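You operate a simulated robot arm through the tools that you are given. There is no shell and no other tool. Be economical: measure what you need, move in short steps, check, and stop when the job is done.

The job below is to be done with a simulated robot arm. You get a single attempt, and the scene is never put back.

## Task
Rebuild the valve on the valve block with the green plunger.
Fine: swing the clamp aside; coil, sleeve and black plunger go to their bays, the black one stays in OLD; sleeve, coil and clamp go back. Set down upright: black plunger.

Only the result counts: the job must be done as asked and must still hold three seconds after the hand-in. Knocking over, shifting, dropping, spilling or breaking anything else fails it.

## Robot
A 7-joint arm with a two-finger parallel gripper, fixed in place. Base frame: the origin is at the foot of the arm, x ahead of it, y to its left, z up. Readings come in mm, rad, newtons and seconds.
With the tool pointing down near the work surface it reaches from about 100 to 640 mm from the base axis. Its first joint turns from -2.007 to 2.007 rad. Payload 3.91 kg.
Tool frame: the origin (TCP) lies between the finger pads and is the grasp point; the fingertips stand 30 mm ahead of it; z points along the fingers, y is the line along which they close. Largest opening 110 mm; finger width 20, thickness 10; the body of the gripper, 48 by 112 mm, starts 55 mm behind the TCP.
Orientation is that of the tool frame in the base frame, as a unit quaternion [x, y, z, w]. With the fingers straight down and closing along the base's y, the tool's x points along the base's -x, its y along +y and its z along -z.

## Interface
- The arm moves only by the tool play_rows. Its argument "plan" is a list that holds one entry, the list of rows, each a list of 7 numbers: the shift along the tool's x, y, z in units of 150 mm (1.0 is 150 mm), then the turn, a rotation vector about the tool's x, y, z in units of 90 degrees (1.0 is 90 degrees), then the finger opening in mm, from 0 to 110. In form: [[[x, y, z, rx, ry, rz, hand], ...]]. A call has 1 to 12 rows; each row is the pose to reach, as a shift and turn from the pose commanded when the call began, along the tool's axes at that moment. A call with a number of a shift or a turn outside -1 to 1 is refused whole. Rows are played at 5 a second. More than 50 mm and 0.15 rad between two rows, or a gripper value outside its range, and nothing of the call is played. A pose out of reach is approached as far as the arm can. The call stops where the force on the tool passes 50 N (or 10 N more than at its start, if that is more) or the arm is blocked; 0.2 s more then pass. Each finger travels about 108 mm/s and halts on what it meets, pressing with about 41 N; the grip force reading is that of the motor and also rises with nothing between the fingers. The clock runs only during rows and for 0.2 s after the last one: add rows that repeat a pose to give the fingers time. It gives the time, the measured TCP pose, the force on the tool (base axes), the opening and the grip force at its end, in the units of the frame above (readings bear some noise), with the torque about the TCP (base axes, N m) and any sound that the robot's microphone picked up.
- Cameras (640 x 400 px; columns grow to the right, rows downward): "scene" is fixed at [220.1, -651, 1704.8]; the picture's right is [0.96, 0.29, 0.00], its down [0.27, -0.89, -0.36] and it looks along [-0.10, 0.34, -0.93] (base axes); focal length 284 px, centre (320, 200). "wrist" rides on the gripper at [72, 17, -103] in the tool frame; the picture's right is [-0.23, 0.97, 0.00], its down [-0.76, -0.18, -0.62] and it looks along [-0.61, -0.14, 0.78] (tool axes); focal length 222 px, centre (320, 200). There is no depth. A picture from a camera that has moved, and an enlarged one, comes with that camera's place and axes in the base frame and with its lens.
- capture(camera): a new picture of that camera. It takes no simulated time.
- lift_body(by): slides the trunk up (or, below 0, down) by that many mm; the arm rides with it, the base frame stays. It gives what a move gives, with no picture.
- inspect(camera, box): a new picture of the part [left, top, right, bottom] of that camera's present view, enlarged. It takes no simulated time.
- sign_off(): hands the job in; it is judged then, once.

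Work in short steps. Places have to be worked out from the pictures, the camera data and where the tool is seen: move nearer, look again, correct. Check each grasp and each placing, and mend what went wrong. You have 120 turns and 68 pictures in all, those below and enlarged ones among them. Open the gripper and draw the arm clear of the work before you hand the job in, unless the task says otherwise; then end with one line.

The tools are called after "Emit:" by a JSON object that holds its "method" and its "body". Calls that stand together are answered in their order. play_rows: Moves the arm, as the interface text tells. Its arguments: {"type":"object","properties":{"plan":{"type":"array","items":{"type":"array","items":{"type":"array","items":{"type":"number"}}}}},"required":["plan"]} The other tools are called the same way: lift_body (by) slides the trunk up or down; capture (camera) takes a picture; inspect (camera, box) takes an enlarged picture of a part of a camera's view; sign_off () hands the job in.

At the start:

```text
t: 0.0
tcp_pos: [202.9, -434.5, 1335.8]
tcp_rot: [0.0, 1.0, 0.001, 0.001]
contact_force: [-0.4, 0.1, -0.4]
torque: [0.0, 0.0, -0.02]
opening: 110.4
grip_force: 0.0
trunk travel left (down, up): [-850.0, 140.0]
```

scene: 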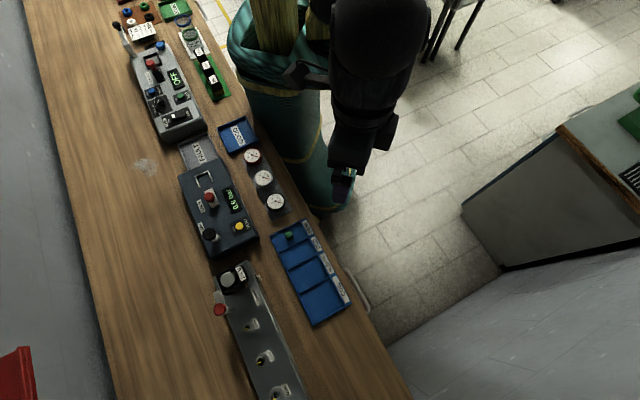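
wrist: 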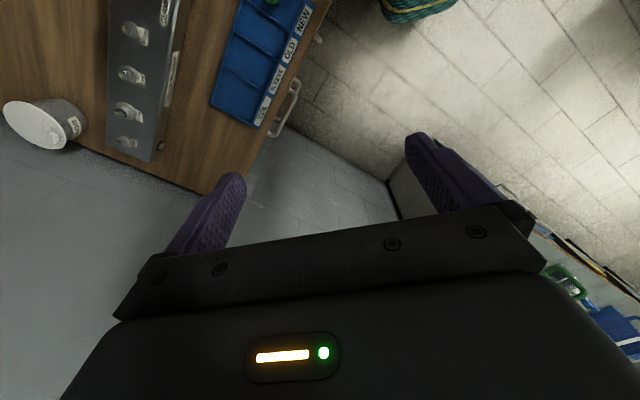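

The valve block appears at the lower part of the scene with the blue bay tray beside it. I enlarge that area first.

Emit:
{"method": "inspect", "body": {"camera": "scene", "box": [190, 200, 390, 400]}}

Emit:
{"method": "inspect", "body": {"camera": "wrist", "box": [80, 0, 340, 170]}}

```text
2.00 times, centred on (290, 300) of scene
camera zoom: at [220.1, -651.0, 1704.8], right [0.96, 0.29, 0.0], down [0.27, -0.89, -0.36], along [-0.1, 0.34, -0.93], focal length 569 px, centre (380, 0)
```

zoom: 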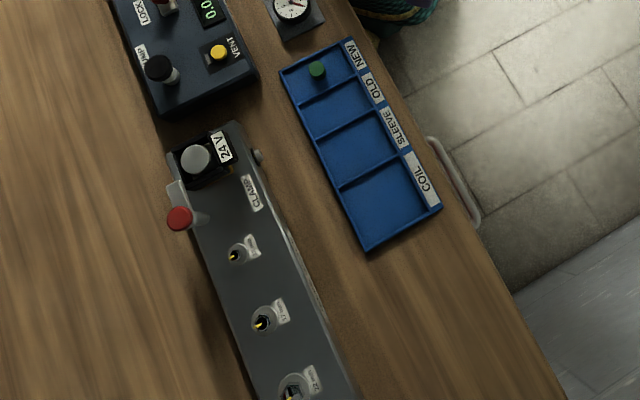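

```text
2.35 times, centred on (210, 85) of wrist
camera zoom: at [130.7, -418.1, 1440.3], right [0.23, 0.97, 0.0], down [0.76, -0.18, 0.62], along [0.61, -0.14, -0.78], focal length 523 px, centre (579, 471)
```

zoom: 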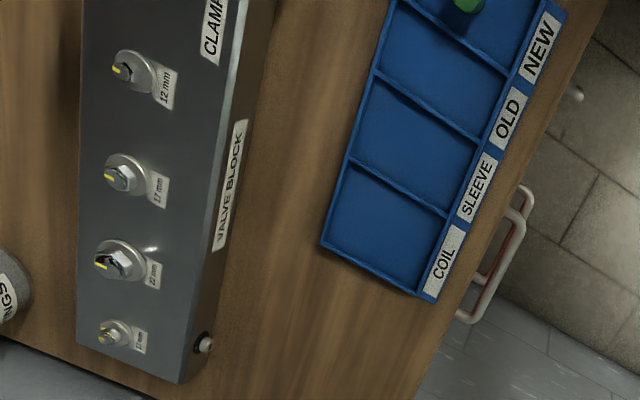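

Triangulating the tray's corner puts the bench near z≈890, with the valve about (-25,-650) and the tray about x 70..300. I lower the trunk partway and turn the tool so the wrist camera looks outward across the block.

Emit:
{"method": "lift_body", "body": {"by": -180}}

Emit:
{"method": "play_rows", "body": {"plan": [[[0.08, 0, 0, 0, 0, 0.083, 110], [0.16, 0, 0, 0, 0, 0.166, 110], [0.25, 0, 0, 0, 0, 0.25, 110], [0.33, 0, 0, 0, 0, 0.333, 110], [0.41, 0, 0, 0, 0, 0.416, 110], [0.5, 0, 0, 0, 0, 0.5, 110], [0.58, 0, 0, 0, 0, 0.583, 110], [0.66, 0, 0, 0, 0, 0.666, 110], [0.75, 0, 0, 0, 0, 0.75, 110], [0.83, 0, 0, 0, 0, 0.833, 110], [0.91, 0, 0, 0, 0, 0.916, 110], [1, 0, 0, 0, 0, 1, 110]]]}}

Emit:
{"method": "capture", "body": {"camera": "wrist"}}

```text
t: 2.0
tcp_pos: [203.9, -434.2, 1156.5]
tcp_rot: [0.001, 1.0, 0.0, 0.001]
contact_force: [0.4, -0.6, 0.3]
torque: [-0.01, 0.0, -0.01]
opening: 110.0
grip_force: 0.1
trunk travel left (down, up): [-670.0, 320.0]
```

```text
t: 4.6
tcp_pos: [53.3, -434.7, 1157.8]
tcp_rot: [0.708, 0.706, 0.001, 0.001]
contact_force: [0.0, 0.1, -0.1]
torque: [0.0, 0.0, 0.01]
opening: 109.9
grip_force: 0.2
trunk travel left (down, up): [-670.0, 320.0]
```

```text
63 pictures are left
camera wrist: at [69.9, -362.3, 1260.9], right [0.97, -0.23, 0.0], down [-0.18, -0.76, 0.62], along [-0.14, -0.61, -0.78], focal length 222 px, centre (320, 200)
```

wrist: 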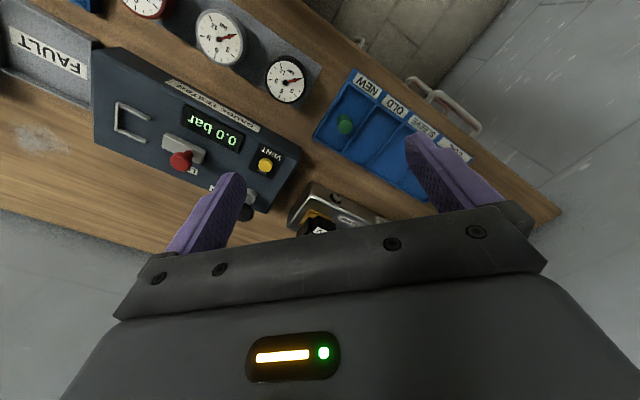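

The block lies further out, hidden behind the gripper. I move outward and turn another 30° to line up with the bench.

Emit:
{"method": "play_rows", "body": {"plan": [[[-0.2, 0, 0, 0, 0, 0.083, 110], [-0.4, 0, 0, 0, 0, 0.166, 110], [-0.6, 0, 0, 0, 0, 0.25, 110], [-0.75, 0, 0, 0, 0, 0.333, 110], [-0.75, 0, 0, 0, 0, 0.333, 110]]]}}

Emit:
{"method": "capture", "body": {"camera": "wrist"}}

```text
t: 5.8
tcp_pos: [53.7, -547.3, 1156.3]
tcp_rot: [0.866, 0.5, 0.0, 0.001]
contact_force: [1.0, -0.5, 0.2]
torque: [-0.02, 0.0, -0.02]
opening: 109.9
grip_force: 0.0
trunk travel left (down, up): [-670.0, 320.0]
```

```text
62 pictures are left
camera wrist: at [104.1, -493.0, 1260.4], right [0.73, -0.68, 0.0], down [-0.54, -0.57, 0.62], along [-0.43, -0.45, -0.78], focal length 222 px, centre (320, 200)
```

wrist: 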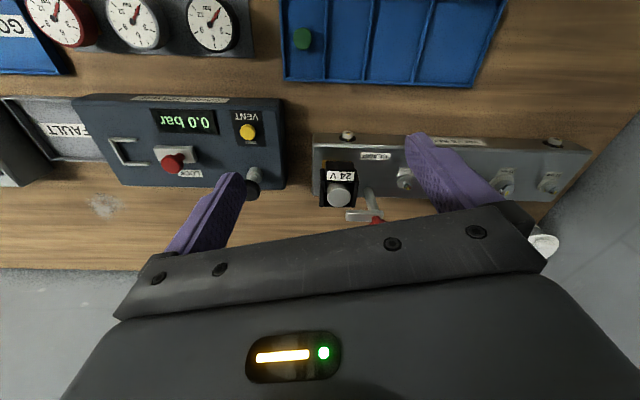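

Now block, coil (24 V), clamp knob and tray are visible. I enlarge for detail.

Emit:
{"method": "inspect", "body": {"camera": "wrist", "box": [290, 110, 450, 230]}}

Emit:
{"method": "inspect", "body": {"camera": "wrist", "box": [260, 0, 600, 200]}}

```text
3.33 times, centred on (370, 170) of wrist
camera zoom: at [104.1, -493.0, 1260.4], right [0.73, -0.68, 0.0], down [-0.54, -0.57, 0.62], along [-0.43, -0.45, -0.78], focal length 740 px, centre (153, 300)
```

zoom: 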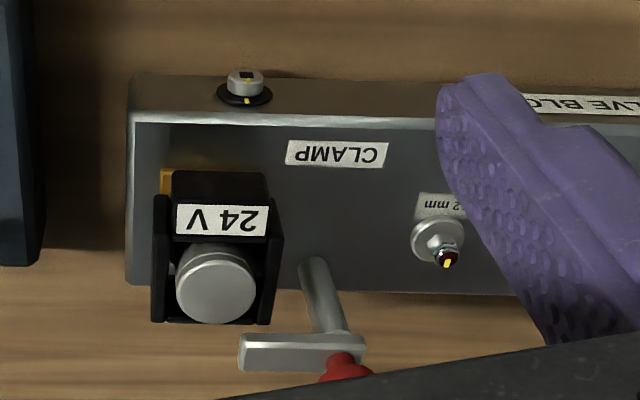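

```text
1.88 times, centred on (430, 100) of wrist
camera zoom: at [104.1, -493.0, 1260.4], right [0.73, -0.68, 0.0], down [-0.54, -0.57, 0.62], along [-0.43, -0.45, -0.78], focal length 418 px, centre (113, 388)
```

zoom: 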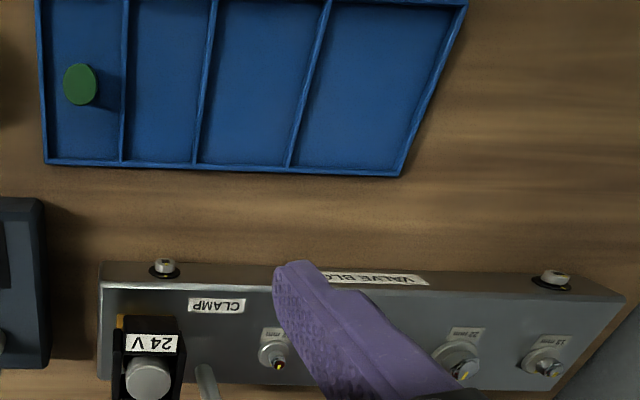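

Coarse geometry: the bench runs along u=(0.707,-0.707); sleeve top ≈(-10,-651,1008); clamp post ≈(8,-720) with a bar at z≈1015–1025. I move closer over the valve, aligned with the bench, staying above it.

Emit:
{"method": "play_rows", "body": {"plan": [[[-0.2, -0.02, 0.1, 0, 0, 0.04, 110], [-0.4, -0.04, 0.2, 0, 0, 0.08, 110], [-0.6, -0.05, 0.3, 0, 0, 0.13, 110], [-0.75, -0.06, 0.34, 0, 0, 0.1667, 110], [-0.75, -0.06, 0.34, 0, 0, 0.1667, 110]]]}}

Emit:
{"method": "capture", "body": {"camera": "wrist"}}

Emit:
{"method": "inspect", "body": {"camera": "scene", "box": [200, 240, 300, 330]}}

```text
t: 7.0
tcp_pos: [-9.8, -639.5, 1104.5]
tcp_rot: [0.924, 0.383, 0.0, 0.001]
contact_force: [-0.1, -1.2, -0.7]
torque: [0.0, 0.01, -0.03]
opening: 109.8
grip_force: 0.0
trunk travel left (down, up): [-670.0, 320.0]
```

```text
59 pictures are left
camera wrist: at [52.2, -601.3, 1208.7], right [0.53, -0.85, 0.0], down [-0.66, -0.41, 0.62], along [-0.53, -0.33, -0.78], focal length 222 px, centre (320, 200)
```

wrist: 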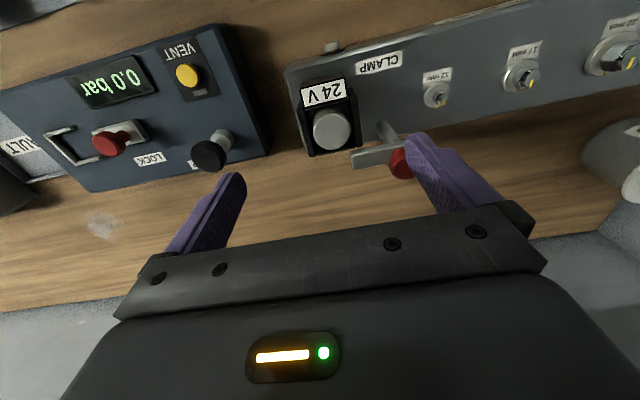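

```text
4.44 times, centred on (250, 285) of scene
camera zoom: at [220.1, -651.0, 1704.8], right [0.96, 0.29, 0.0], down [0.27, -0.89, -0.36], along [-0.1, 0.34, -0.93], focal length 1264 px, centre (631, -178)
```

zoom: 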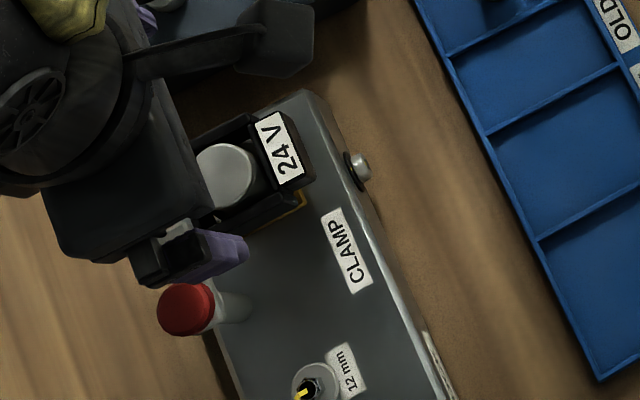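

Emit:
{"method": "inspect", "body": {"camera": "wrist", "box": [280, 40, 440, 200]}}

```text
2.50 times, centred on (360, 120) of wrist
camera zoom: at [52.2, -601.3, 1208.7], right [0.53, -0.85, 0.0], down [-0.66, -0.41, 0.62], along [-0.53, -0.33, -0.78], focal length 555 px, centre (220, 400)
```

zoom: 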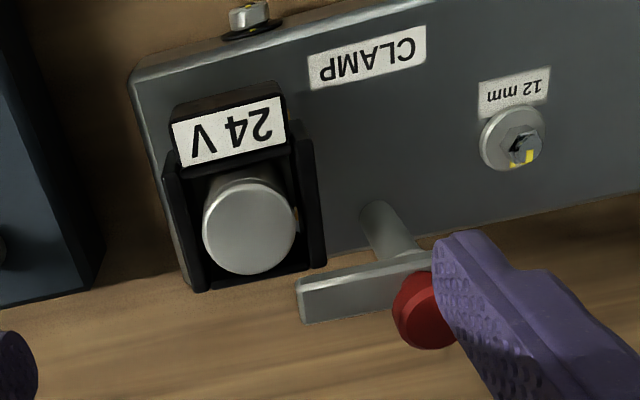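

Estimates in bench axes (u along bench, n outward): block top z≈948, sleeve top (454,466,1011), clamp post (514,498) with red knob on top at z≈1040, clamp bar end at (468,495,z≈1020). I test how far outward I can reach while looking at the clamp.

Emit:
{"method": "play_rows", "body": {"plan": [[[-0.1, 0.1, 0, 0, 0, 0, 110], [-0.2, 0.2, 0, 0, 0, 0, 110], [-0.25, 0.3, 0, 0, 0, 0, 110], [-0.25, 0.3, 0, 0, 0, 0, 110]]]}}

Emit:
{"method": "capture", "body": {"camera": "wrist"}}

```text
t: 8.0
tcp_pos: [-2.4, -667.5, 1097.4]
tcp_rot: [0.924, 0.383, 0.001, -0.001]
contact_force: [-1.0, 0.8, -0.8]
torque: [0.03, -0.04, -0.01]
opening: 110.0
grip_force: 0.1
out of reach, approached as far as the arm can: row 2, 3, 4
trunk travel left (down, up): [-670.0, 320.0]
```

```text
56 pictures are left
camera wrist: at [61.2, -627.7, 1202.3], right [0.53, -0.85, 0.0], down [-0.66, -0.41, 0.62], along [-0.53, -0.33, -0.78], focal length 222 px, centre (320, 200)
```

wrist: 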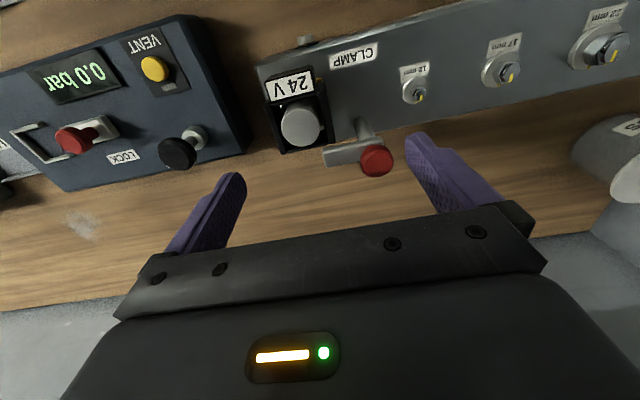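

Now the knob is fully visible. Enlarging the clamp and coil.

Emit:
{"method": "inspect", "body": {"camera": "wrist", "box": [250, 50, 410, 190]}}

Emit:
{"method": "play_rows", "body": {"plan": [[[-0.3, 0.3, -0.2, 0, 0, 0, 110], [-0.3, 0.3, -0.4, 0, 0, 0, 110], [-0.3, 0.3, -0.6, 0, 0, 0, 110], [-0.3, 0.3, -0.8, 0, 0, 0, 110], [-0.3, 0.3, -0.8, 0, 0, 0, 110]]]}}

```text
2.86 times, centred on (330, 120) of wrist
camera zoom: at [61.2, -627.7, 1202.3], right [0.53, -0.85, 0.0], down [-0.66, -0.41, 0.62], along [-0.53, -0.33, -0.78], focal length 635 px, centre (291, 429)
```

zoom: 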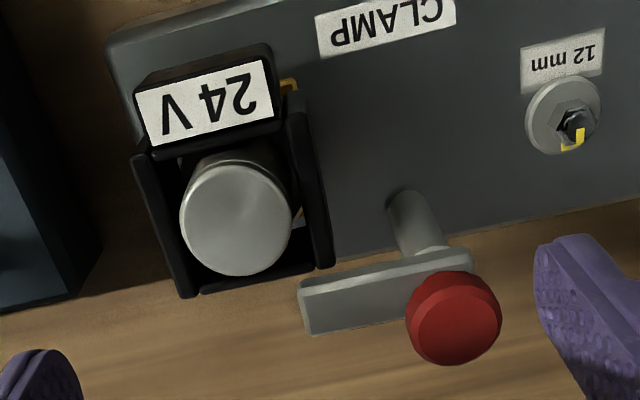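

```text
refused: row 1 steps farther than a row can; nothing moved
```

The knob top is ≈(513,498,1040), bar u 468–522 at n≈494, coil u 427–481, n≈425–492. The reach limit matters here, so I raise the hand relative to the trunk to learn how the reach depends on height.

Emit:
{"method": "play_rows", "body": {"plan": [[[-0.1, 0.1, -0.2, 0, 0, 0, 110], [-0.2, 0.2, -0.4, 0, 0, 0, 110], [-0.2, 0.2, -0.6, 0, 0, 0, 110], [-0.2, 0.2, -0.8, 0, 0, 0, 110], [-0.2, 0.2, -0.8, 0, 0, 0, 110]]]}}

```text
t: 9.2
tcp_pos: [9.5, -639.0, 1171.2]
tcp_rot: [0.924, 0.383, 0.002, -0.002]
contact_force: [0.6, 0.8, -0.1]
torque: [0.03, 0.01, 0.04]
opening: 109.8
grip_force: 0.0
out of reach, approached as far as the arm can: row 1, 2, 3, 4, 5
trunk travel left (down, up): [-670.0, 320.0]
```

Reach shrinks with height, so working lower relative to the trunk is better. I return inward a bit, which also shows me what the commanded reference is.

Emit:
{"method": "play_rows", "body": {"plan": [[[0.15, -0.13, 0.1, 0, 0, 0, 110], [0.3, -0.26, 0.2, 0, 0, 0, 110], [0.45, -0.4, 0.3, 0, 0, 0, 110], [0.45, -0.4, 0.4, 0, 0, 0, 110]]]}}

```text
t: 10.2
tcp_pos: [15.2, -548.8, 1112.3]
tcp_rot: [0.924, 0.384, -0.001, 0.001]
contact_force: [-0.1, 0.5, -0.9]
torque: [-0.01, -0.01, 0.0]
opening: 110.2
grip_force: 0.1
trunk travel left (down, up): [-670.0, 320.0]
```

Positions are now commanded from the reached pose. I pull back in front of the block and tilt the tool 40° so the wrist camera looks nearly horizontally at the valve, to get heights.

Emit:
{"method": "play_rows", "body": {"plan": [[[0.1, 0.08, 0, 0, -0.085, 0, 110], [0.215, 0.16, 0.05, 0, -0.17, 0, 110], [0.215, 0.26, 0.2, 0, -0.26, 0, 110], [0.215, 0.35, 0.38, 0, -0.35, 0, 110], [0.215, 0.44, 0.55, 0, -0.444, 0, 110], [0.215, 0.44, 0.55, 0, -0.444, 0, 110]]]}}

Emit:
{"method": "capture", "body": {"camera": "wrist"}}

```text
t: 11.6
tcp_pos: [84.8, -572.4, 1029.1]
tcp_rot: [0.868, 0.36, -0.316, 0.131]
contact_force: [0.4, -0.1, 0.0]
torque: [0.04, 0.0, 0.0]
opening: 109.8
grip_force: 0.1
trunk travel left (down, up): [-670.0, 320.0]
```

```text
54 pictures are left
camera wrist: at [183.6, -498.9, 1063.1], right [0.57, -0.81, 0.15], down [-0.26, 0.0, 0.97], along [-0.78, -0.58, -0.21], focal length 222 px, centre (320, 200)
```

wrist: 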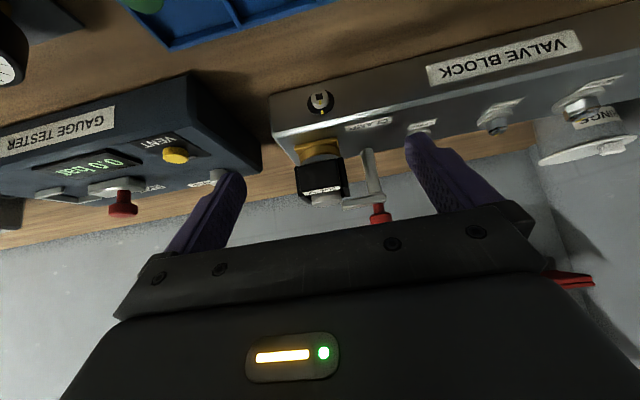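

Emit:
{"method": "inspect", "body": {"camera": "wrist", "box": [270, 120, 430, 230]}}

```text
3.64 times, centred on (350, 175) of wrist
camera zoom: at [183.6, -498.9, 1063.1], right [0.57, -0.81, 0.15], down [-0.26, 0.0, 0.97], along [-0.78, -0.58, -0.21], focal length 808 px, centre (211, 291)
```

zoom: 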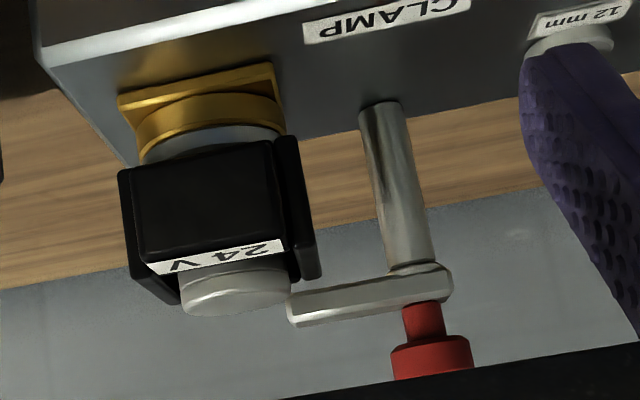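

Now heights are clear: coil body z≈983–1010, sleeve head top ≈1013, clamp arm z≈1015–1021 from the post hub, red cap to ≈1040. I go up, un-tilt and turn -90° so that the fingers straddle the arm, and raise the trunk for more reach.

Emit:
{"method": "play_rows", "body": {"plan": [[[-0.1, 0, -0.12, 0, 0.09, 0, 110], [-0.2, 0, -0.24, 0, 0.18, 0, 110], [-0.3, 0, -0.36, 0, 0.27, 0, 110], [-0.43, 0, -0.5, 0, 0.36, 0, 110], [-0.43, 0, -0.51, 0, 0.444, 0, 80], [-0.43, 0, -0.51, 0, 0.444, 0, 50]]]}}

Emit:
{"method": "lift_body", "body": {"by": 100}}

Emit:
{"method": "play_rows", "body": {"plan": [[[0, 0, 0, 0, 0, -0.083, 40], [0, 0, 0, 0, 0, -0.166, 30], [0, 0, 0, 0, 0, -0.25, 30], [0, 0, 0, 0, 0, -0.333, 30], [0, 0, 0.1, 0, 0, -0.416, 30], [0, 0, 0.2, 0, 0, -0.5, 30], [0, 0, 0.3, 0, 0, -0.583, 30], [0, 0, 0.4, 0, 0, -0.666, 30], [0, 0, 0.5, 0, 0, -0.75, 30], [0, 0, 0.6, 0, 0, -0.833, 30], [0, 0, 0.6, 0, 0, -0.916, 30], [0, 0, 0.6, 0, 0, -1, 30]]]}}

```text
t: 13.0
tcp_pos: [85.8, -573.4, 1128.0]
tcp_rot: [0.924, 0.383, 0.001, 0.001]
contact_force: [0.1, 0.4, -0.6]
torque: [0.01, 0.0, 0.01]
opening: 50.0
grip_force: 0.0
trunk travel left (down, up): [-670.0, 320.0]
```

```text
t: 14.3
tcp_pos: [84.9, -572.9, 1229.3]
tcp_rot: [0.923, 0.384, 0.0, 0.0]
contact_force: [0.3, 0.9, 0.2]
torque: [0.0, 0.04, 0.0]
opening: 50.1
grip_force: 0.1
trunk travel left (down, up): [-770.0, 220.0]
```

```text
t: 16.9
tcp_pos: [85.8, -572.5, 1137.1]
tcp_rot: [0.382, 0.924, -0.001, 0.0]
contact_force: [0.0, 0.9, 0.4]
torque: [-0.02, 0.01, 0.01]
opening: 30.1
grip_force: 0.0
trunk travel left (down, up): [-770.0, 220.0]
```

Now I move over the clamp arm at a safe height (fingertips ≈1055) and check with the camera.

Emit:
{"method": "play_rows", "body": {"plan": [[[-0.03, -0.2, 0, 0, 0, 0, 30], [-0.06, -0.4, 0.05, 0, 0, 0, 30], [-0.09, -0.6, 0.15, 0, 0, 0, 30], [-0.12, -0.8, 0.25, 0, 0, 0, 30], [-0.123, -1, 0.35, 0, 0, 0, 30], [-0.123, -1, 0.35, 0, 0, 0, 30]]]}}

Emit:
{"method": "capture", "body": {"camera": "wrist"}}

```text
t: 18.3
tcp_pos: [-7.4, -691.3, 1086.7]
tcp_rot: [0.382, 0.924, 0.0, 0.0]
contact_force: [1.2, 0.2, 0.1]
torque: [-0.03, 0.02, -0.01]
opening: 30.0
grip_force: 0.1
trunk travel left (down, up): [-770.0, 220.0]
```

```text
52 pictures are left
camera wrist: at [-47.1, -628.2, 1190.5], right [0.85, 0.53, 0.0], down [0.41, -0.66, 0.62], along [0.33, -0.53, -0.78], focal length 222 px, centre (320, 200)
```

wrist: 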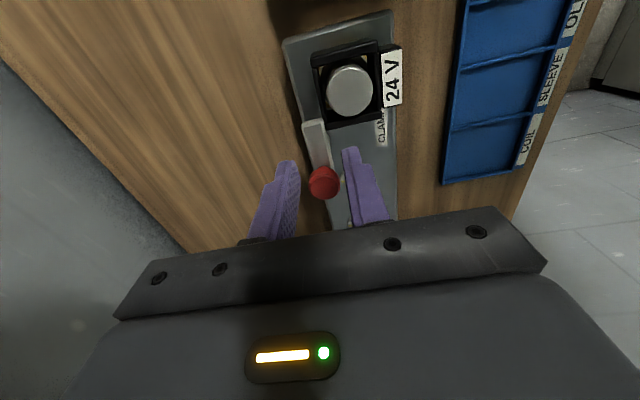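

Emit:
{"method": "inspect", "body": {"camera": "wrist", "box": [240, 30, 440, 230]}}

```text
2.00 times, centred on (340, 130) of wrist
camera zoom: at [-47.1, -628.2, 1190.5], right [0.85, 0.53, 0.0], down [0.41, -0.66, 0.62], along [0.33, -0.53, -0.78], focal length 444 px, centre (280, 340)
```

zoom: 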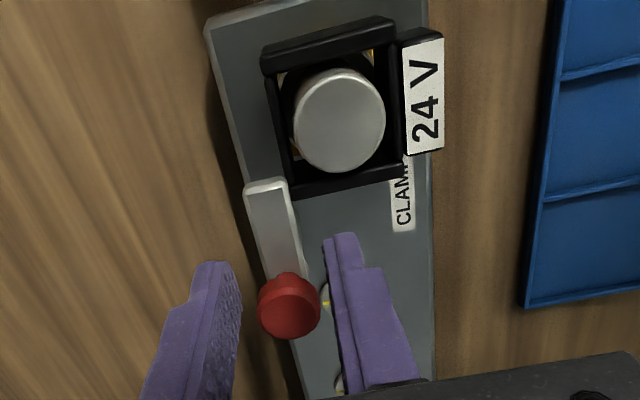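

Arm measured: u 467–~525, n 488–504.6, pivot ≈(513.5,497). I lower the cage around it (opening 28) at u≈488 with tips at ≈1014, just above coil height.

Emit:
{"method": "play_rows", "body": {"plan": [[[-0.027, -0.017, 0.05, 0, 0, 0, 30], [-0.027, -0.017, 0.15, 0, 0, 0, 30], [-0.027, -0.017, 0.22, 0, 0, 0, 30], [-0.027, -0.017, 0.28, 0, 0, 0, 28], [-0.027, -0.017, 0.28, 0, 0, 0, 28]]]}}

Emit:
{"method": "inspect", "body": {"camera": "wrist", "box": [220, 50, 420, 250]}}

```text
t: 19.5
tcp_pos: [-6.1, -696.6, 1044.0]
tcp_rot: [0.382, 0.924, 0.0, 0.001]
contact_force: [0.1, 0.2, 0.0]
torque: [-0.01, -0.01, -0.01]
opening: 28.4
grip_force: 0.1
out of reach, approached as far as the arm can: row 1
trunk travel left (down, up): [-770.0, 220.0]
```

```text
2.00 times, centred on (320, 150) of wrist
camera zoom: at [-46.2, -634.0, 1147.5], right [0.85, 0.53, 0.0], down [0.41, -0.66, 0.62], along [0.33, -0.53, -0.78], focal length 444 px, centre (320, 300)
```

zoom: 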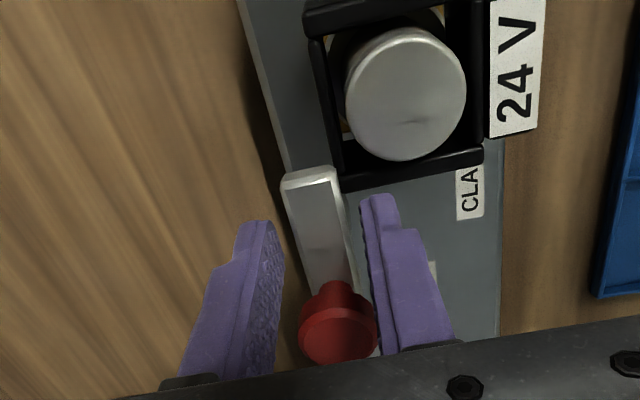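

The fingers straddle the arm with clearance. I try a small outward nudge (+n) and read the force.

Emit:
{"method": "play_rows", "body": {"plan": [[[0, -0.03, 0, 0, 0, 0, 28], [0, -0.05, 0, 0, 0, 0, 28], [0, -0.07, 0, 0, 0, 0, 28], [0, -0.09, 0, 0, 0, 0, 28]]]}}

Emit:
{"method": "inspect", "body": {"camera": "wrist", "box": [220, 50, 420, 250]}}

```text
t: 20.5
tcp_pos: [-11.1, -697.0, 1043.5]
tcp_rot: [0.381, 0.924, 0.0, 0.0]
contact_force: [0.1, -1.0, 0.0]
torque: [0.0, 0.0, 0.0]
opening: 28.0
grip_force: 0.2
out of reach, approached as far as the arm can: row 1, 2, 3, 4
trunk travel left (down, up): [-770.0, 220.0]
```

```text
2.00 times, centred on (320, 150) of wrist
camera zoom: at [-50.8, -634.5, 1147.3], right [0.85, 0.53, 0.0], down [0.41, -0.66, 0.62], along [0.33, -0.53, -0.78], focal length 444 px, centre (320, 300)
```

zoom: 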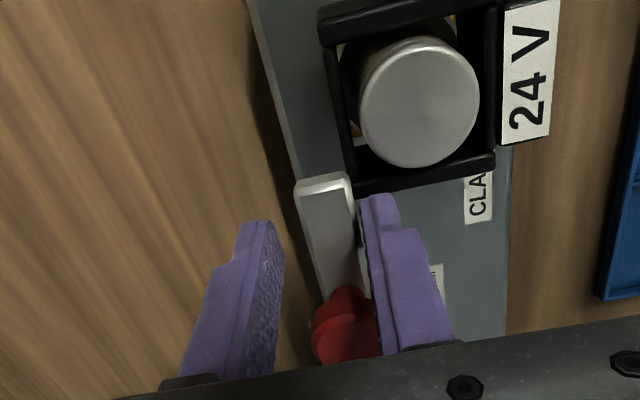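

The vertical reach limit is ≈697 mm radius, too short for the outward swing. I'll go up, turn the wrist back by 90°, tilt the fingers outward ~35°, close them and push the arm outward from its near side.

Emit:
{"method": "play_rows", "body": {"plan": [[[0, 0.03, -0.15, 0, 0, 0, 28], [0, 0.06, -0.4, 0, 0, 0, 28], [0, 0.25, -0.4, 0, 0, 0.09, 20], [0, 0.45, -0.4, 0, 0, 0.18, 10], [0, 0.5, -0.4, 0, 0, 0.27, 0], [0, 0.5, -0.4, 0, 0, 0.36, 0], [0, 0.5, -0.4, 0, 0, 0.45, 0], [0, 0.5, -0.4, 0, 0, 0.54, 0], [0, 0.5, -0.4, 0, 0, 0.63, 0], [0, 0.5, -0.4, 0, 0, 0.72, 0], [0, 0.5, -0.4, 0, 0, 0.81, 0], [0, 0.5, -0.4, 0, 0, 0.9, 0]]]}}

Emit:
{"method": "play_rows", "body": {"plan": [[[0, 0, 0, 0, 0, 0.1, 0]]]}}

Emit:
{"method": "play_rows", "body": {"plan": [[[0, 0, 0, 0, -0.09, 0, 0], [0, 0, 0, 0, -0.18, 0, 0], [0, 0, 0, 0, -0.27, 0, 0], [0, 0, 0, 0, -0.36, 0, 0], [0, 0, 0, 0, -0.389, 0, 0], [0, 0, 0, 0, -0.389, 0, 0]]]}}

```text
t: 23.1
tcp_pos: [42.5, -644.8, 1103.7]
tcp_rot: [0.891, 0.453, 0.0, 0.0]
contact_force: [-0.5, -0.8, 0.5]
torque: [-0.06, 0.01, 0.01]
opening: 0.3
grip_force: 38.2
trunk travel left (down, up): [-770.0, 220.0]
```

```text
refused: row 1 steps farther than a row can; nothing moved
```

```text
t: 24.5
tcp_pos: [41.2, -644.0, 1103.3]
tcp_rot: [0.85, 0.433, -0.268, 0.137]
contact_force: [0.1, 0.0, -0.2]
torque: [-0.01, -0.05, 0.0]
opening: 0.0
grip_force: 37.5
trunk travel left (down, up): [-770.0, 220.0]
```

The yaw is still 9° short; I correct it about the vertical.

Emit:
{"method": "play_rows", "body": {"plan": [[[0, 0, 0, 0.028, 0, 0.041, 0], [0, 0, 0, 0.057, 0, 0.082, 0], [0, 0, 0, 0.057, 0, 0.082, 0]]]}}

```text
t: 25.3
tcp_pos: [42.0, -644.5, 1103.0]
tcp_rot: [0.881, 0.365, -0.278, 0.116]
contact_force: [0.1, -0.2, -0.4]
torque: [-0.02, -0.02, 0.02]
opening: 0.0
grip_force: 37.9
trunk travel left (down, up): [-770.0, 220.0]
```

Aligned. I descend to place the closed fingertips at ≈(490.5, 472, z 1012), just inside the arm and right of the coil.

Emit:
{"method": "play_rows", "body": {"plan": [[[0.024, 0.033, 0.12, 0, 0, 0, 0], [0.048, 0.033, 0.24, 0, 0, 0, 0], [0.072, 0.033, 0.355, 0, 0, 0, 0], [0.096, 0.033, 0.473, 0, 0, 0, 0], [0.096, 0.033, 0.473, 0, 0, 0, 0]]]}}

Emit:
{"method": "inspect", "body": {"camera": "wrist", "box": [240, 100, 400, 220]}}

```text
t: 26.5
tcp_pos: [25.3, -668.5, 1038.1]
tcp_rot: [0.881, 0.365, -0.278, 0.116]
contact_force: [-0.6, -0.3, 2.1]
torque: [0.0, 0.05, 0.05]
opening: 0.0
grip_force: 37.3
trunk travel left (down, up): [-770.0, 220.0]
```

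```text
3.33 times, centred on (320, 160) of wrist
camera zoom: at [120.1, -596.6, 1081.4], right [0.56, -0.82, 0.13], down [-0.32, -0.06, 0.95], along [-0.77, -0.57, -0.29], focal length 740 px, centre (320, 333)
```

zoom: 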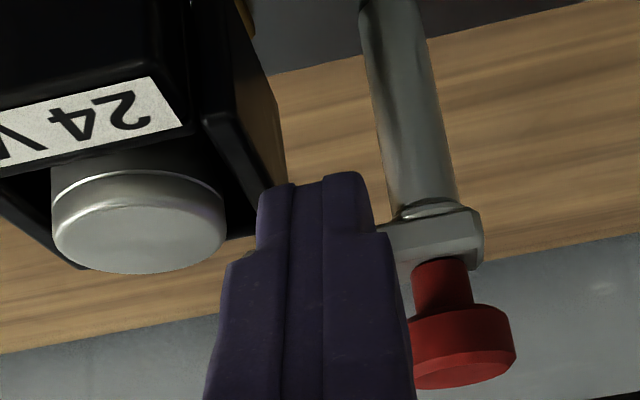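

The finger is placed between coil and knob. I push outward slowly.

Emit:
{"method": "play_rows", "body": {"plan": [[[0, 0.015, -0.007, 0, 0, 0, 0], [-0.033, 0.02, 0.023, 0, 0, 0, 0], [-0.066, 0.02, 0.046, 0, 0, 0, 0], [-0.1, 0.02, 0.069, 0, 0, 0, 0], [-0.131, 0.02, 0.092, 0, 0, 0, 0], [-0.164, 0.02, 0.115, 0, 0, 0, 0], [-0.197, 0.02, 0.138, 0, 0, 0, 0]]]}}

Emit:
{"method": "capture", "body": {"camera": "wrist"}}

```text
t: 28.1
tcp_pos: [1.6, -686.4, 1033.5]
tcp_rot: [0.883, 0.365, -0.274, 0.108]
contact_force: [-1.9, 22.0, 5.4]
torque: [-0.18, -0.02, 0.06]
opening: 0.0
grip_force: 37.9
trunk travel left (down, up): [-770.0, 220.0]
stopped in row 7: the force on the tool passed its limit at 57 N (the readings are from after the stop); the commanded pose is now the measured one
```

```text
47 pictures are left
camera wrist: at [98.0, -615.5, 1079.9], right [0.55, -0.83, 0.12], down [-0.32, -0.08, 0.95], along [-0.77, -0.56, -0.3], focal length 222 px, centre (320, 200)
```

wrist: 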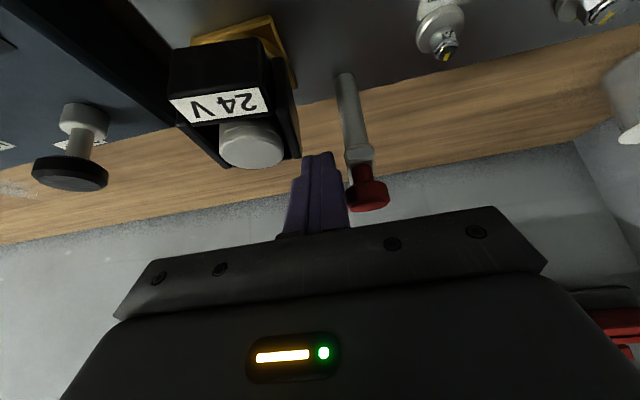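

Emit:
{"method": "inspect", "body": {"camera": "wrist", "box": [260, 60, 420, 230]}}

Emit:
{"method": "inspect", "body": {"camera": "scene", "box": [200, 250, 280, 330]}}

```text
2.35 times, centred on (340, 145) of wrist
camera zoom: at [98.0, -615.5, 1079.9], right [0.55, -0.83, 0.12], down [-0.32, -0.08, 0.95], along [-0.77, -0.56, -0.3], focal length 523 px, centre (273, 329)
```

zoom: 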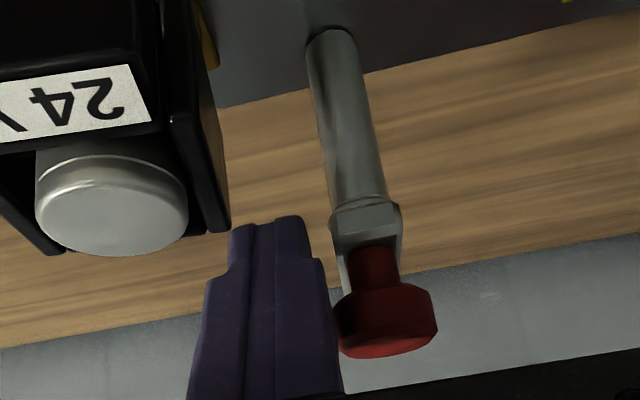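

```text
5.00 times, centred on (240, 290) of scene
camera zoom: at [220.1, -651.0, 1704.8], right [0.96, 0.29, 0.0], down [0.27, -0.89, -0.36], along [-0.1, 0.34, -0.93], focal length 1422 px, centre (720, -250)
```

zoom: 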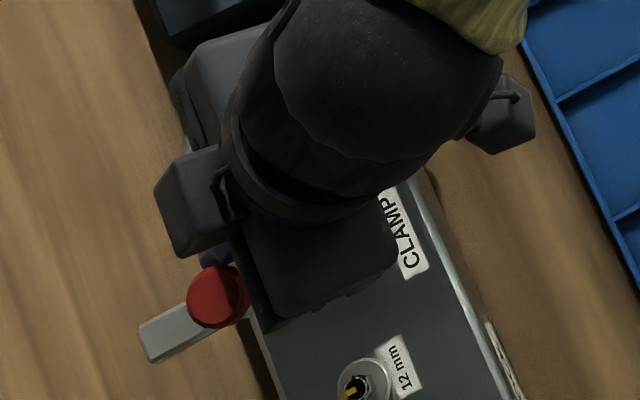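

The clamp arm has swung about 90° outward (seen in the scene view), clear of the coil. I back off inward, then up, un-tilt and open.

Emit:
{"method": "play_rows", "body": {"plan": [[[0.05, 0, -0.04, 0, 0, 0, 0], [0.11, 0, -0.077, 0, 0, 0, 0], [0, 0, -0.25, 0, 0.04, 0, 0], [-0.1, 0, -0.4, 0, 0.08, 0, 0], [-0.2, 0, -0.5, 0, 0.17, 0, 0], [-0.2, 0, -0.5, 0, 0.26, 0, 20], [-0.2, 0, -0.5, 0, 0.34, 0, 50], [-0.2, 0, -0.5, 0, 0.38, 0, 80], [-0.2, 0, -0.5, 0, 0.38, 0, 80]]]}}

```text
t: 30.1
tcp_pos: [16.5, -678.1, 1112.8]
tcp_rot: [0.924, 0.382, -0.002, -0.003]
contact_force: [1.0, -0.2, 1.1]
torque: [0.0, -0.01, -0.02]
opening: 80.0
grip_force: 0.1
trunk travel left (down, up): [-770.0, 220.0]
```

Moving over the coil with fingers along the bench, tips still above the sleeve head, and checking the view.

Emit:
{"method": "play_rows", "body": {"plan": [[[0.02, -0.1, 0.05, 0, 0, 0, 80], [0.04, -0.2, 0.15, 0, 0, 0, 80], [0.04, -0.248, 0.25, 0, 0, 0, 80], [0.04, -0.248, 0.35, 0, 0, 0, 80], [0.04, -0.248, 0.35, 0, 0, 0, 80]]]}}

Emit:
{"method": "capture", "body": {"camera": "wrist"}}

```text
t: 31.3
tcp_pos: [-5.2, -647.2, 1060.4]
tcp_rot: [0.925, 0.381, -0.002, -0.004]
contact_force: [0.2, -0.1, 0.2]
torque: [0.03, -0.01, 0.02]
opening: 79.6
grip_force: 0.2
trunk travel left (down, up): [-770.0, 220.0]
```

```text
44 pictures are left
camera wrist: at [57.5, -609.1, 1163.8], right [0.52, -0.85, -0.01], down [-0.66, -0.41, 0.63], along [-0.54, -0.32, -0.78], focal length 222 px, centre (320, 200)
```

wrist: 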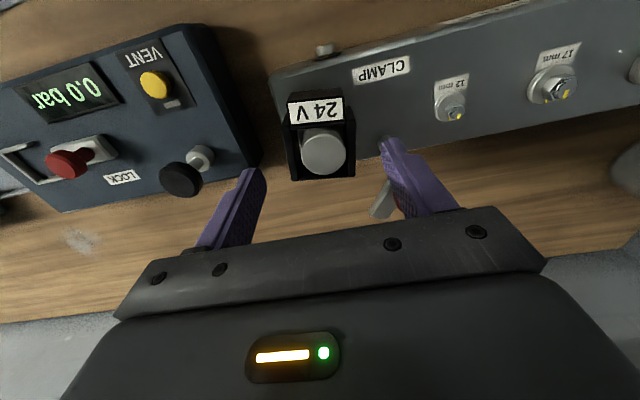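

Clear on both sides. I lower so the tips reach z≈979 alongside the coil, then close.

Emit:
{"method": "play_rows", "body": {"plan": [[[0, 0, 0.09, 0, 0, 0, 76], [0, 0, 0.18, 0, 0, 0, 72], [0, 0, 0.27, 0, 0, 0, 72], [0, 0, 0.345, 0, 0, 0, 72], [0, 0, 0.345, 0, 0, 0, 72]]]}}

Emit:
{"method": "play_rows", "body": {"plan": [[[0, 0, 0, 0, 0, 0, 60], [0, 0, 0, 0, 0, 0, 50], [0, 0, 0, 0, 0, 0, 45], [0, 0, 0, 0, 0, 0, 45]]]}}

Emit:
{"method": "capture", "body": {"camera": "wrist"}}

```text
t: 32.5
tcp_pos: [-5.8, -647.5, 1008.0]
tcp_rot: [0.925, 0.381, -0.003, -0.003]
contact_force: [-0.8, -0.1, 0.2]
torque: [0.01, 0.01, -0.01]
opening: 72.1
grip_force: 0.2
trunk travel left (down, up): [-770.0, 220.0]
```

```text
t: 33.5
tcp_pos: [-6.4, -646.9, 1008.5]
tcp_rot: [0.924, 0.381, -0.002, -0.003]
contact_force: [-0.6, -1.2, -0.4]
torque: [-0.05, -0.04, 0.0]
opening: 55.0
grip_force: 41.0
trunk travel left (down, up): [-770.0, 220.0]
```

```text
43 pictures are left
camera wrist: at [57.6, -609.2, 1111.9], right [0.52, -0.85, -0.01], down [-0.66, -0.41, 0.63], along [-0.54, -0.32, -0.78], focal length 222 px, centre (320, 200)
```

wrist: 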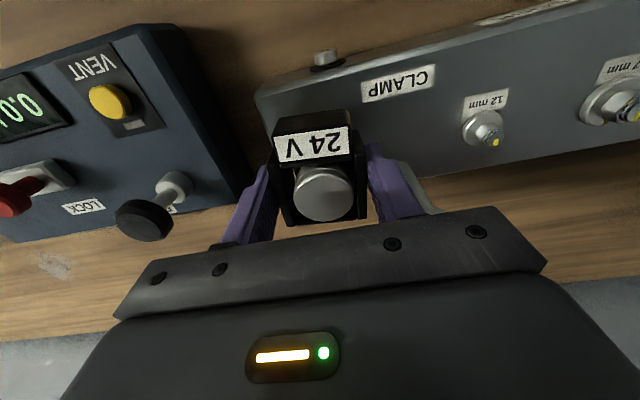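

Coil gripped (55 mm wide). I lift straight up slowly, watching the force.

Emit:
{"method": "play_rows", "body": {"plan": [[[0, 0, -0.04, 0, 0, 0, 45], [0, 0, -0.08, 0, 0, 0, 45], [0, 0, -0.14, 0, 0, 0, 45], [0, 0, -0.2, 0, 0, 0, 45], [0, 0, -0.27, 0, 0, 0, 45], [0, 0, -0.34, 0, 0, 0, 45], [0, 0, -0.42, 0, 0, 0, 45], [0, 0, -0.5, 0, 0, 0, 45], [0, 0, -0.5, 0, 0, 0, 45]]]}}

Emit:
{"method": "capture", "body": {"camera": "wrist"}}

```text
t: 35.5
tcp_pos: [-6.4, -648.0, 1083.2]
tcp_rot: [0.925, 0.381, -0.002, -0.004]
contact_force: [0.0, -0.2, -0.3]
torque: [-0.02, -0.02, -0.03]
opening: 54.9
grip_force: 41.0
trunk travel left (down, up): [-770.0, 220.0]
```

```text
42 pictures are left
camera wrist: at [58.2, -609.9, 1186.9], right [0.52, -0.85, -0.01], down [-0.66, -0.41, 0.63], along [-0.54, -0.32, -0.78], focal length 222 px, centre (320, 200)
```

wrist: 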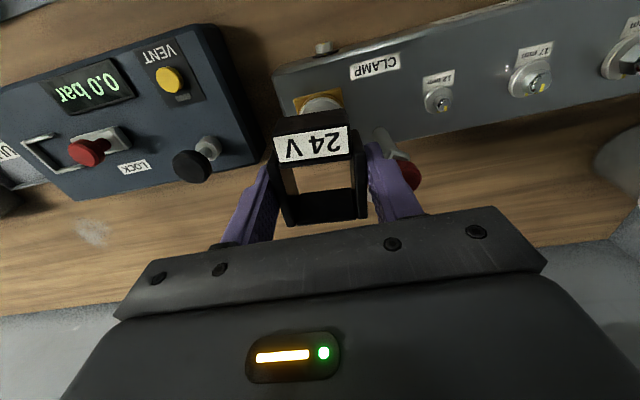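

The coil is free and the sleeve stays on the block. I carry it over toward the COIL bay (estimated centre u≈607, n≈294).

Emit:
{"method": "play_rows", "body": {"plan": [[[0.15, 0, 0, 0, 0, 0, 45], [0.3, 0.1, 0, 0, 0, 0, 45], [0.45, 0.2, 0, 0, 0, 0, 45], [0.6, 0.3, 0, 0, 0, 0, 45], [0.75, 0.45, 0, 0, 0, 0, 45], [0.9, 0.6, 0, 0, 0, 0, 45], [1, 0.75, 0, 0, 0, 0, 45], [1, 0.9, 0, 0, 0, 0, 45], [1, 0.9, 0, 0, 0, 0, 45]]]}}

Emit:
{"method": "capture", "body": {"camera": "wrist"}}

```text
t: 37.5
tcp_pos: [196.5, -639.1, 1079.9]
tcp_rot: [0.925, 0.381, -0.003, -0.004]
contact_force: [0.3, 0.6, -1.1]
torque: [-0.02, 0.01, -0.02]
opening: 54.7
grip_force: 41.0
trunk travel left (down, up): [-770.0, 220.0]
```

```text
41 pictures are left
camera wrist: at [259.7, -600.2, 1185.0], right [0.52, -0.85, -0.01], down [-0.66, -0.41, 0.63], along [-0.54, -0.32, -0.78], focal length 222 px, centre (320, 200)
```

wrist: 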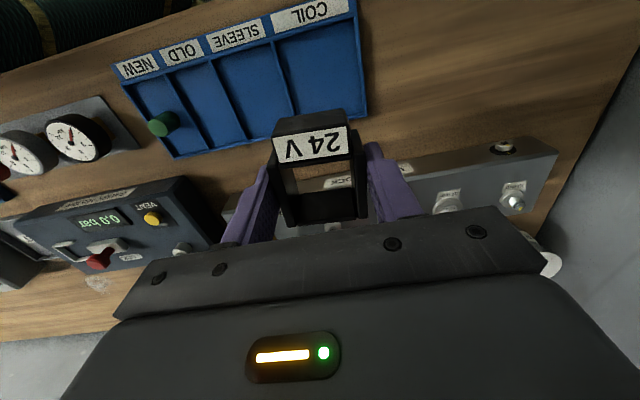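

Emit:
{"method": "inspect", "body": {"camera": "wrist", "box": [100, 0, 400, 170]}}

```text
2.13 times, centred on (250, 85) of wrist
camera zoom: at [259.7, -600.2, 1185.0], right [0.52, -0.85, -0.01], down [-0.66, -0.41, 0.63], along [-0.54, -0.32, -0.78], focal length 474 px, centre (469, 445)
```

zoom: 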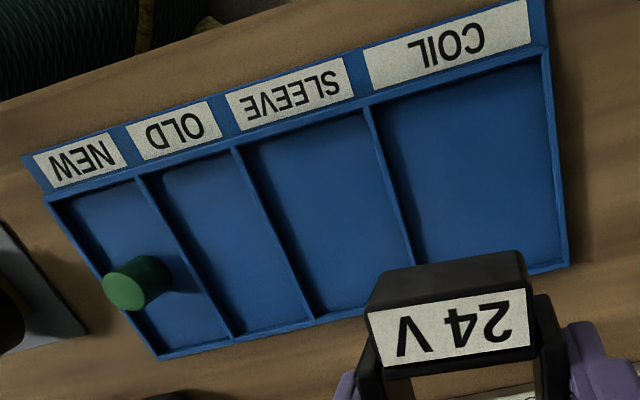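

The COIL bay is u≈559–641, n≈245–341. Turning the coil 90° gives more finger room (along n), so I rotate and centre over the bay.

Emit:
{"method": "play_rows", "body": {"plan": [[[0.05, 0.04, 0, 0, 0, -0.083, 45], [0.1, 0.08, 0, 0, 0, -0.166, 45], [0.133, 0.1, 0, 0, 0, -0.25, 45], [0.133, 0.1, 0, 0, 0, -0.333, 45], [0.133, 0.1, 0, 0, 0, -0.416, 45], [0.133, 0.1, 0, 0, 0, -0.5, 45], [0.133, 0.1, 0, 0, 0, -0.583, 45], [0.133, 0.1, 0, 0, 0, -0.666, 45], [0.133, 0.1, 0, 0, 0, -0.75, 45], [0.133, 0.1, 0, 0, 0, -0.833, 45], [0.133, 0.1, 0, 0, 0, -0.916, 45], [0.133, 0.1, 0, 0, 0, -1, 45]]]}}

Emit:
{"method": "lift_body", "body": {"by": -100}}

Emit:
{"method": "capture", "body": {"camera": "wrist"}}

```text
t: 40.1
tcp_pos: [219.7, -634.2, 1082.4]
tcp_rot: [0.383, 0.924, 0.001, -0.004]
contact_force: [0.6, 0.1, -1.6]
torque: [0.0, 0.0, 0.0]
opening: 54.2
grip_force: 40.6
trunk travel left (down, up): [-770.0, 220.0]
```

```text
t: 41.4
tcp_pos: [220.7, -633.7, 982.2]
tcp_rot: [0.384, 0.923, 0.001, -0.004]
contact_force: [1.2, 0.2, -1.1]
torque: [-0.03, 0.0, 0.02]
opening: 54.2
grip_force: 41.5
trunk travel left (down, up): [-670.0, 320.0]
```

```text
39 pictures are left
camera wrist: at [182.1, -572.0, 1086.4], right [0.85, 0.52, 0.0], down [0.41, -0.67, 0.62], along [0.32, -0.53, -0.79], focal length 222 px, centre (320, 200)
```

wrist: 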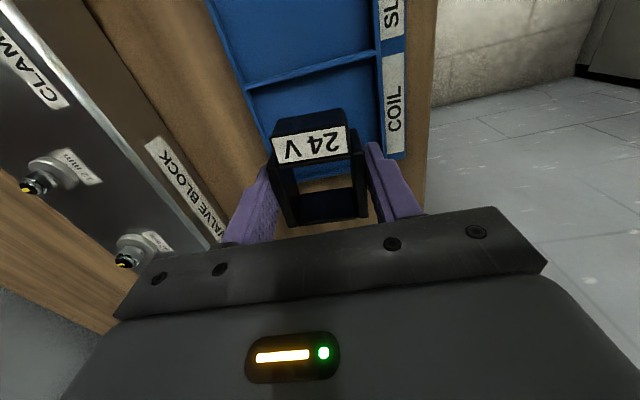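

Positioned (604,292). Lowering toward the bay floor, first to tips ≈903.

Emit:
{"method": "play_rows", "body": {"plan": [[[-0.012, 0, 0.1, 0, 0, 0, 45], [-0.012, 0, 0.2, 0, 0, 0, 45], [-0.012, 0, 0.28, 0, 0, 0, 45], [-0.012, 0, 0.33, 0, 0, 0, 45], [-0.012, 0, 0.33, 0, 0, 0, 45]]]}}

Emit:
{"method": "capture", "body": {"camera": "wrist"}}

```text
t: 42.6
tcp_pos: [222.9, -635.4, 938.7]
tcp_rot: [0.384, 0.923, -0.002, -0.001]
contact_force: [3.2, -5.2, 30.8]
torque: [0.33, -0.12, -0.29]
opening: 53.8
grip_force: 41.1
trunk travel left (down, up): [-670.0, 320.0]
```

```text
38 pictures are left
camera wrist: at [183.1, -572.1, 1041.5], right [0.85, 0.52, -0.01], down [0.41, -0.66, 0.62], along [0.32, -0.53, -0.78], focal length 222 px, centre (320, 200)
```

wrist: 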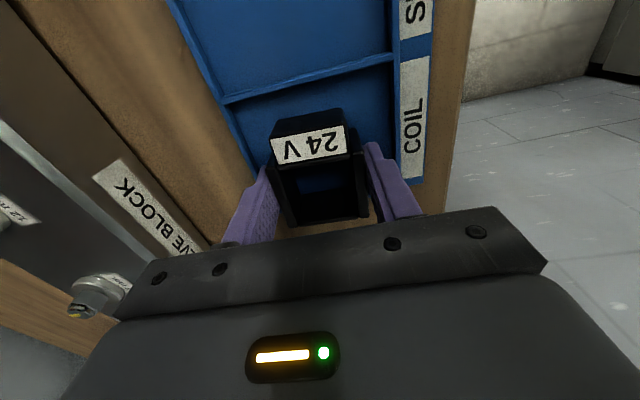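

Contact of ~31 N up at TCP z 938.7. I enlarge to see whether it's the floor or a wall.

Emit:
{"method": "inspect", "body": {"camera": "wrist", "box": [200, 50, 450, 240]}}

```text
2.11 times, centred on (325, 145) of wrist
camera zoom: at [183.1, -572.1, 1041.5], right [0.85, 0.52, -0.01], down [0.41, -0.66, 0.62], along [0.32, -0.53, -0.78], focal length 468 px, centre (310, 316)
```

zoom: 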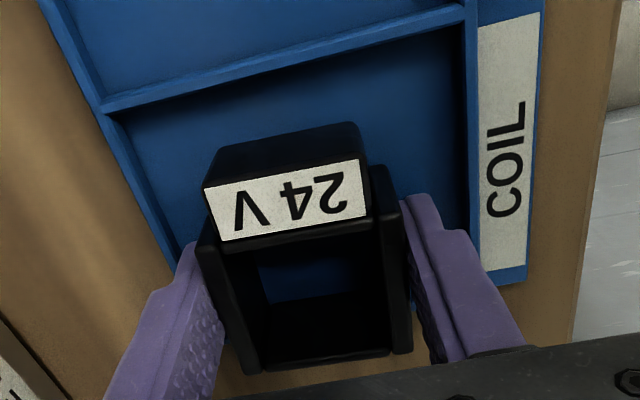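

It's the bay floor (fingers well inside the walls). I relieve the pressing and open by a small amount.

Emit:
{"method": "play_rows", "body": {"plan": [[[0, 0, -0.03, 0, 0, 0, 45], [0, 0, -0.033, 0, 0, 0, 45], [0, 0, -0.033, 0, 0, 0, 58], [0, 0, -0.033, 0, 0, 0, 66], [0, 0, -0.033, 0, 0, 0, 68], [0, 0, -0.033, 0, 0, 0, 68]]]}}

Emit:
{"method": "play_rows", "body": {"plan": [[[0, 0, -0.06, 0, 0, 0, 68], [0, 0, -0.15, 0, 0, 0, 68], [0, 0, -0.3, 0, 0, 0, 68], [0, 0, -0.5, 0, 0, 0, 68], [0, 0, -0.5, 0, 0, 0, 68]]]}}

Emit:
{"method": "capture", "body": {"camera": "wrist"}}

```text
t: 44.0
tcp_pos: [222.8, -634.4, 937.4]
tcp_rot: [0.384, 0.923, 0.002, -0.005]
contact_force: [0.6, 1.6, -1.4]
torque: [0.17, -0.08, -0.04]
opening: 66.9
grip_force: 0.1
trunk travel left (down, up): [-670.0, 320.0]
```

```text
t: 45.2
tcp_pos: [221.8, -636.1, 1011.3]
tcp_rot: [0.384, 0.924, 0.0, -0.004]
contact_force: [-0.4, 0.4, 0.1]
torque: [0.0, 0.02, 0.01]
opening: 68.0
grip_force: 0.0
trunk travel left (down, up): [-670.0, 320.0]
```

```text
36 pictures are left
camera wrist: at [183.7, -573.6, 1116.7], right [0.85, 0.52, 0.0], down [0.41, -0.67, 0.62], along [0.32, -0.53, -0.79], focal length 222 px, centre (320, 200)
```

wrist: 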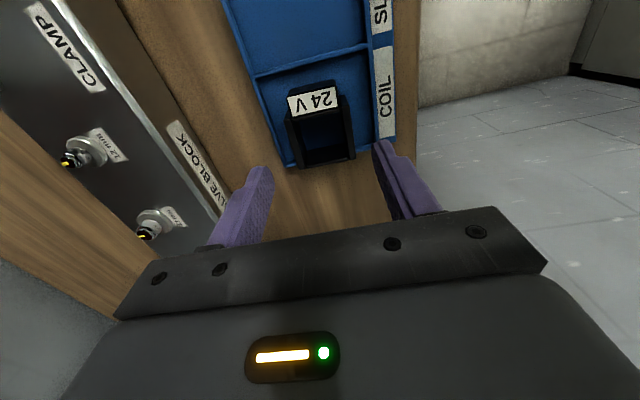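

Coil sits in its bay. Next the sleeve: I rise and travel back above the valve keeping this wrist yaw.

Emit:
{"method": "play_rows", "body": {"plan": [[[0, 0, -0.2, 0, 0, 0, 68], [0.05, -0.05, -0.4, 0, 0, 0, 68], [0.25, -0.25, -0.4, 0, 0, 0, 68], [0.45, -0.45, -0.4, 0, 0, 0, 68], [0.65, -0.65, -0.4, 0, 0, 0, 68], [0.85, -0.85, -0.4, 0, 0, 0, 68], [1, -1, -0.4, 0, 0, 0, 68], [1, -1, -0.4, 0, 0, 0, 68]]]}}

Emit:
{"method": "capture", "body": {"camera": "wrist"}}

```text
t: 47.0
tcp_pos: [10.0, -634.5, 1073.8]
tcp_rot: [0.384, 0.923, 0.001, -0.004]
contact_force: [-0.6, 0.4, 0.4]
torque: [-0.03, -0.03, -0.03]
opening: 68.1
grip_force: 0.1
trunk travel left (down, up): [-670.0, 320.0]
```

```text
35 pictures are left
camera wrist: at [-28.8, -573.0, 1178.8], right [0.85, 0.53, 0.0], down [0.41, -0.67, 0.62], along [0.32, -0.53, -0.79], focal length 222 px, centre (320, 200)
```

wrist: 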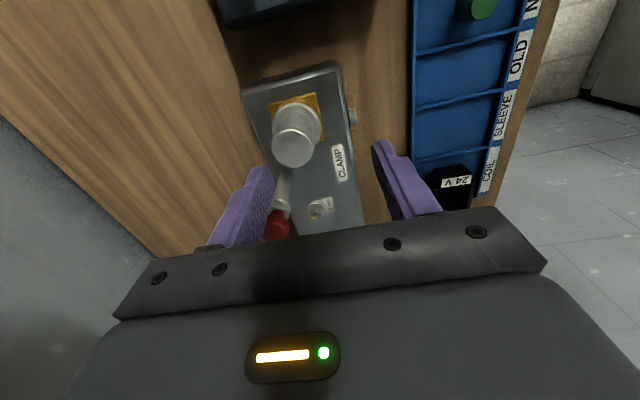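

Emit:
{"method": "inspect", "body": {"camera": "wrist", "box": [220, 60, 380, 250]}}

```text
2.11 times, centred on (300, 155) of wrist
camera zoom: at [-28.8, -573.0, 1178.8], right [0.85, 0.53, 0.0], down [0.41, -0.67, 0.62], along [0.32, -0.53, -0.79], focal length 468 px, centre (362, 295)
```

zoom: 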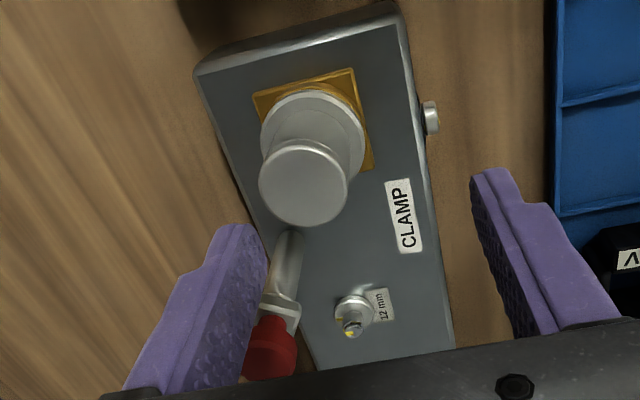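

The sleeve is a tube (Ø≈33) on a wider flange (Ø≈45) at ≈970–983. I centre on it (455,466) and lower so the tips stop just above the flange, then close.

Emit:
{"method": "play_rows", "body": {"plan": [[[0.005, -0.1, 0, 0, 0, 0, 68], [0.005, -0.163, 0, 0, 0, 0, 64], [0.005, -0.163, 0.12, 0, 0, 0, 60], [0.005, -0.163, 0.25, 0, 0, 0, 60], [0.005, -0.163, 0.38, 0, 0, 0, 60], [0.005, -0.163, 0.38, 0, 0, 0, 60]]]}}

Emit:
{"method": "inspect", "body": {"camera": "wrist", "box": [200, 50, 440, 250]}}

```text
t: 48.4
tcp_pos: [-7.5, -652.2, 1015.4]
tcp_rot: [0.384, 0.923, 0.001, -0.004]
contact_force: [0.1, 0.8, 0.0]
torque: [0.0, 0.02, 0.0]
opening: 60.0
grip_force: 0.0
trunk travel left (down, up): [-670.0, 320.0]
```

```text
2.00 times, centred on (320, 150) of wrist
camera zoom: at [-46.4, -589.4, 1121.3], right [0.85, 0.52, 0.0], down [0.41, -0.67, 0.62], along [0.32, -0.53, -0.79], focal length 444 px, centre (320, 300)
```

zoom: 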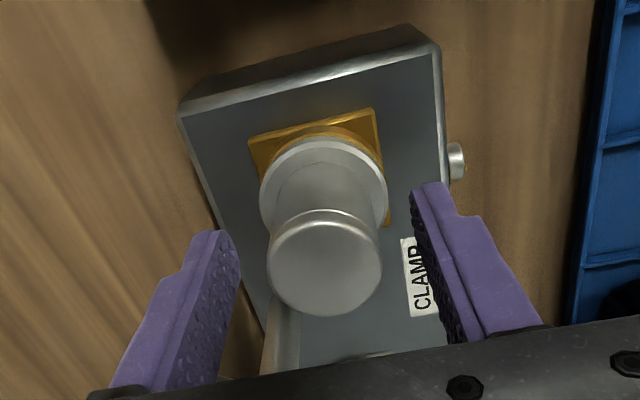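

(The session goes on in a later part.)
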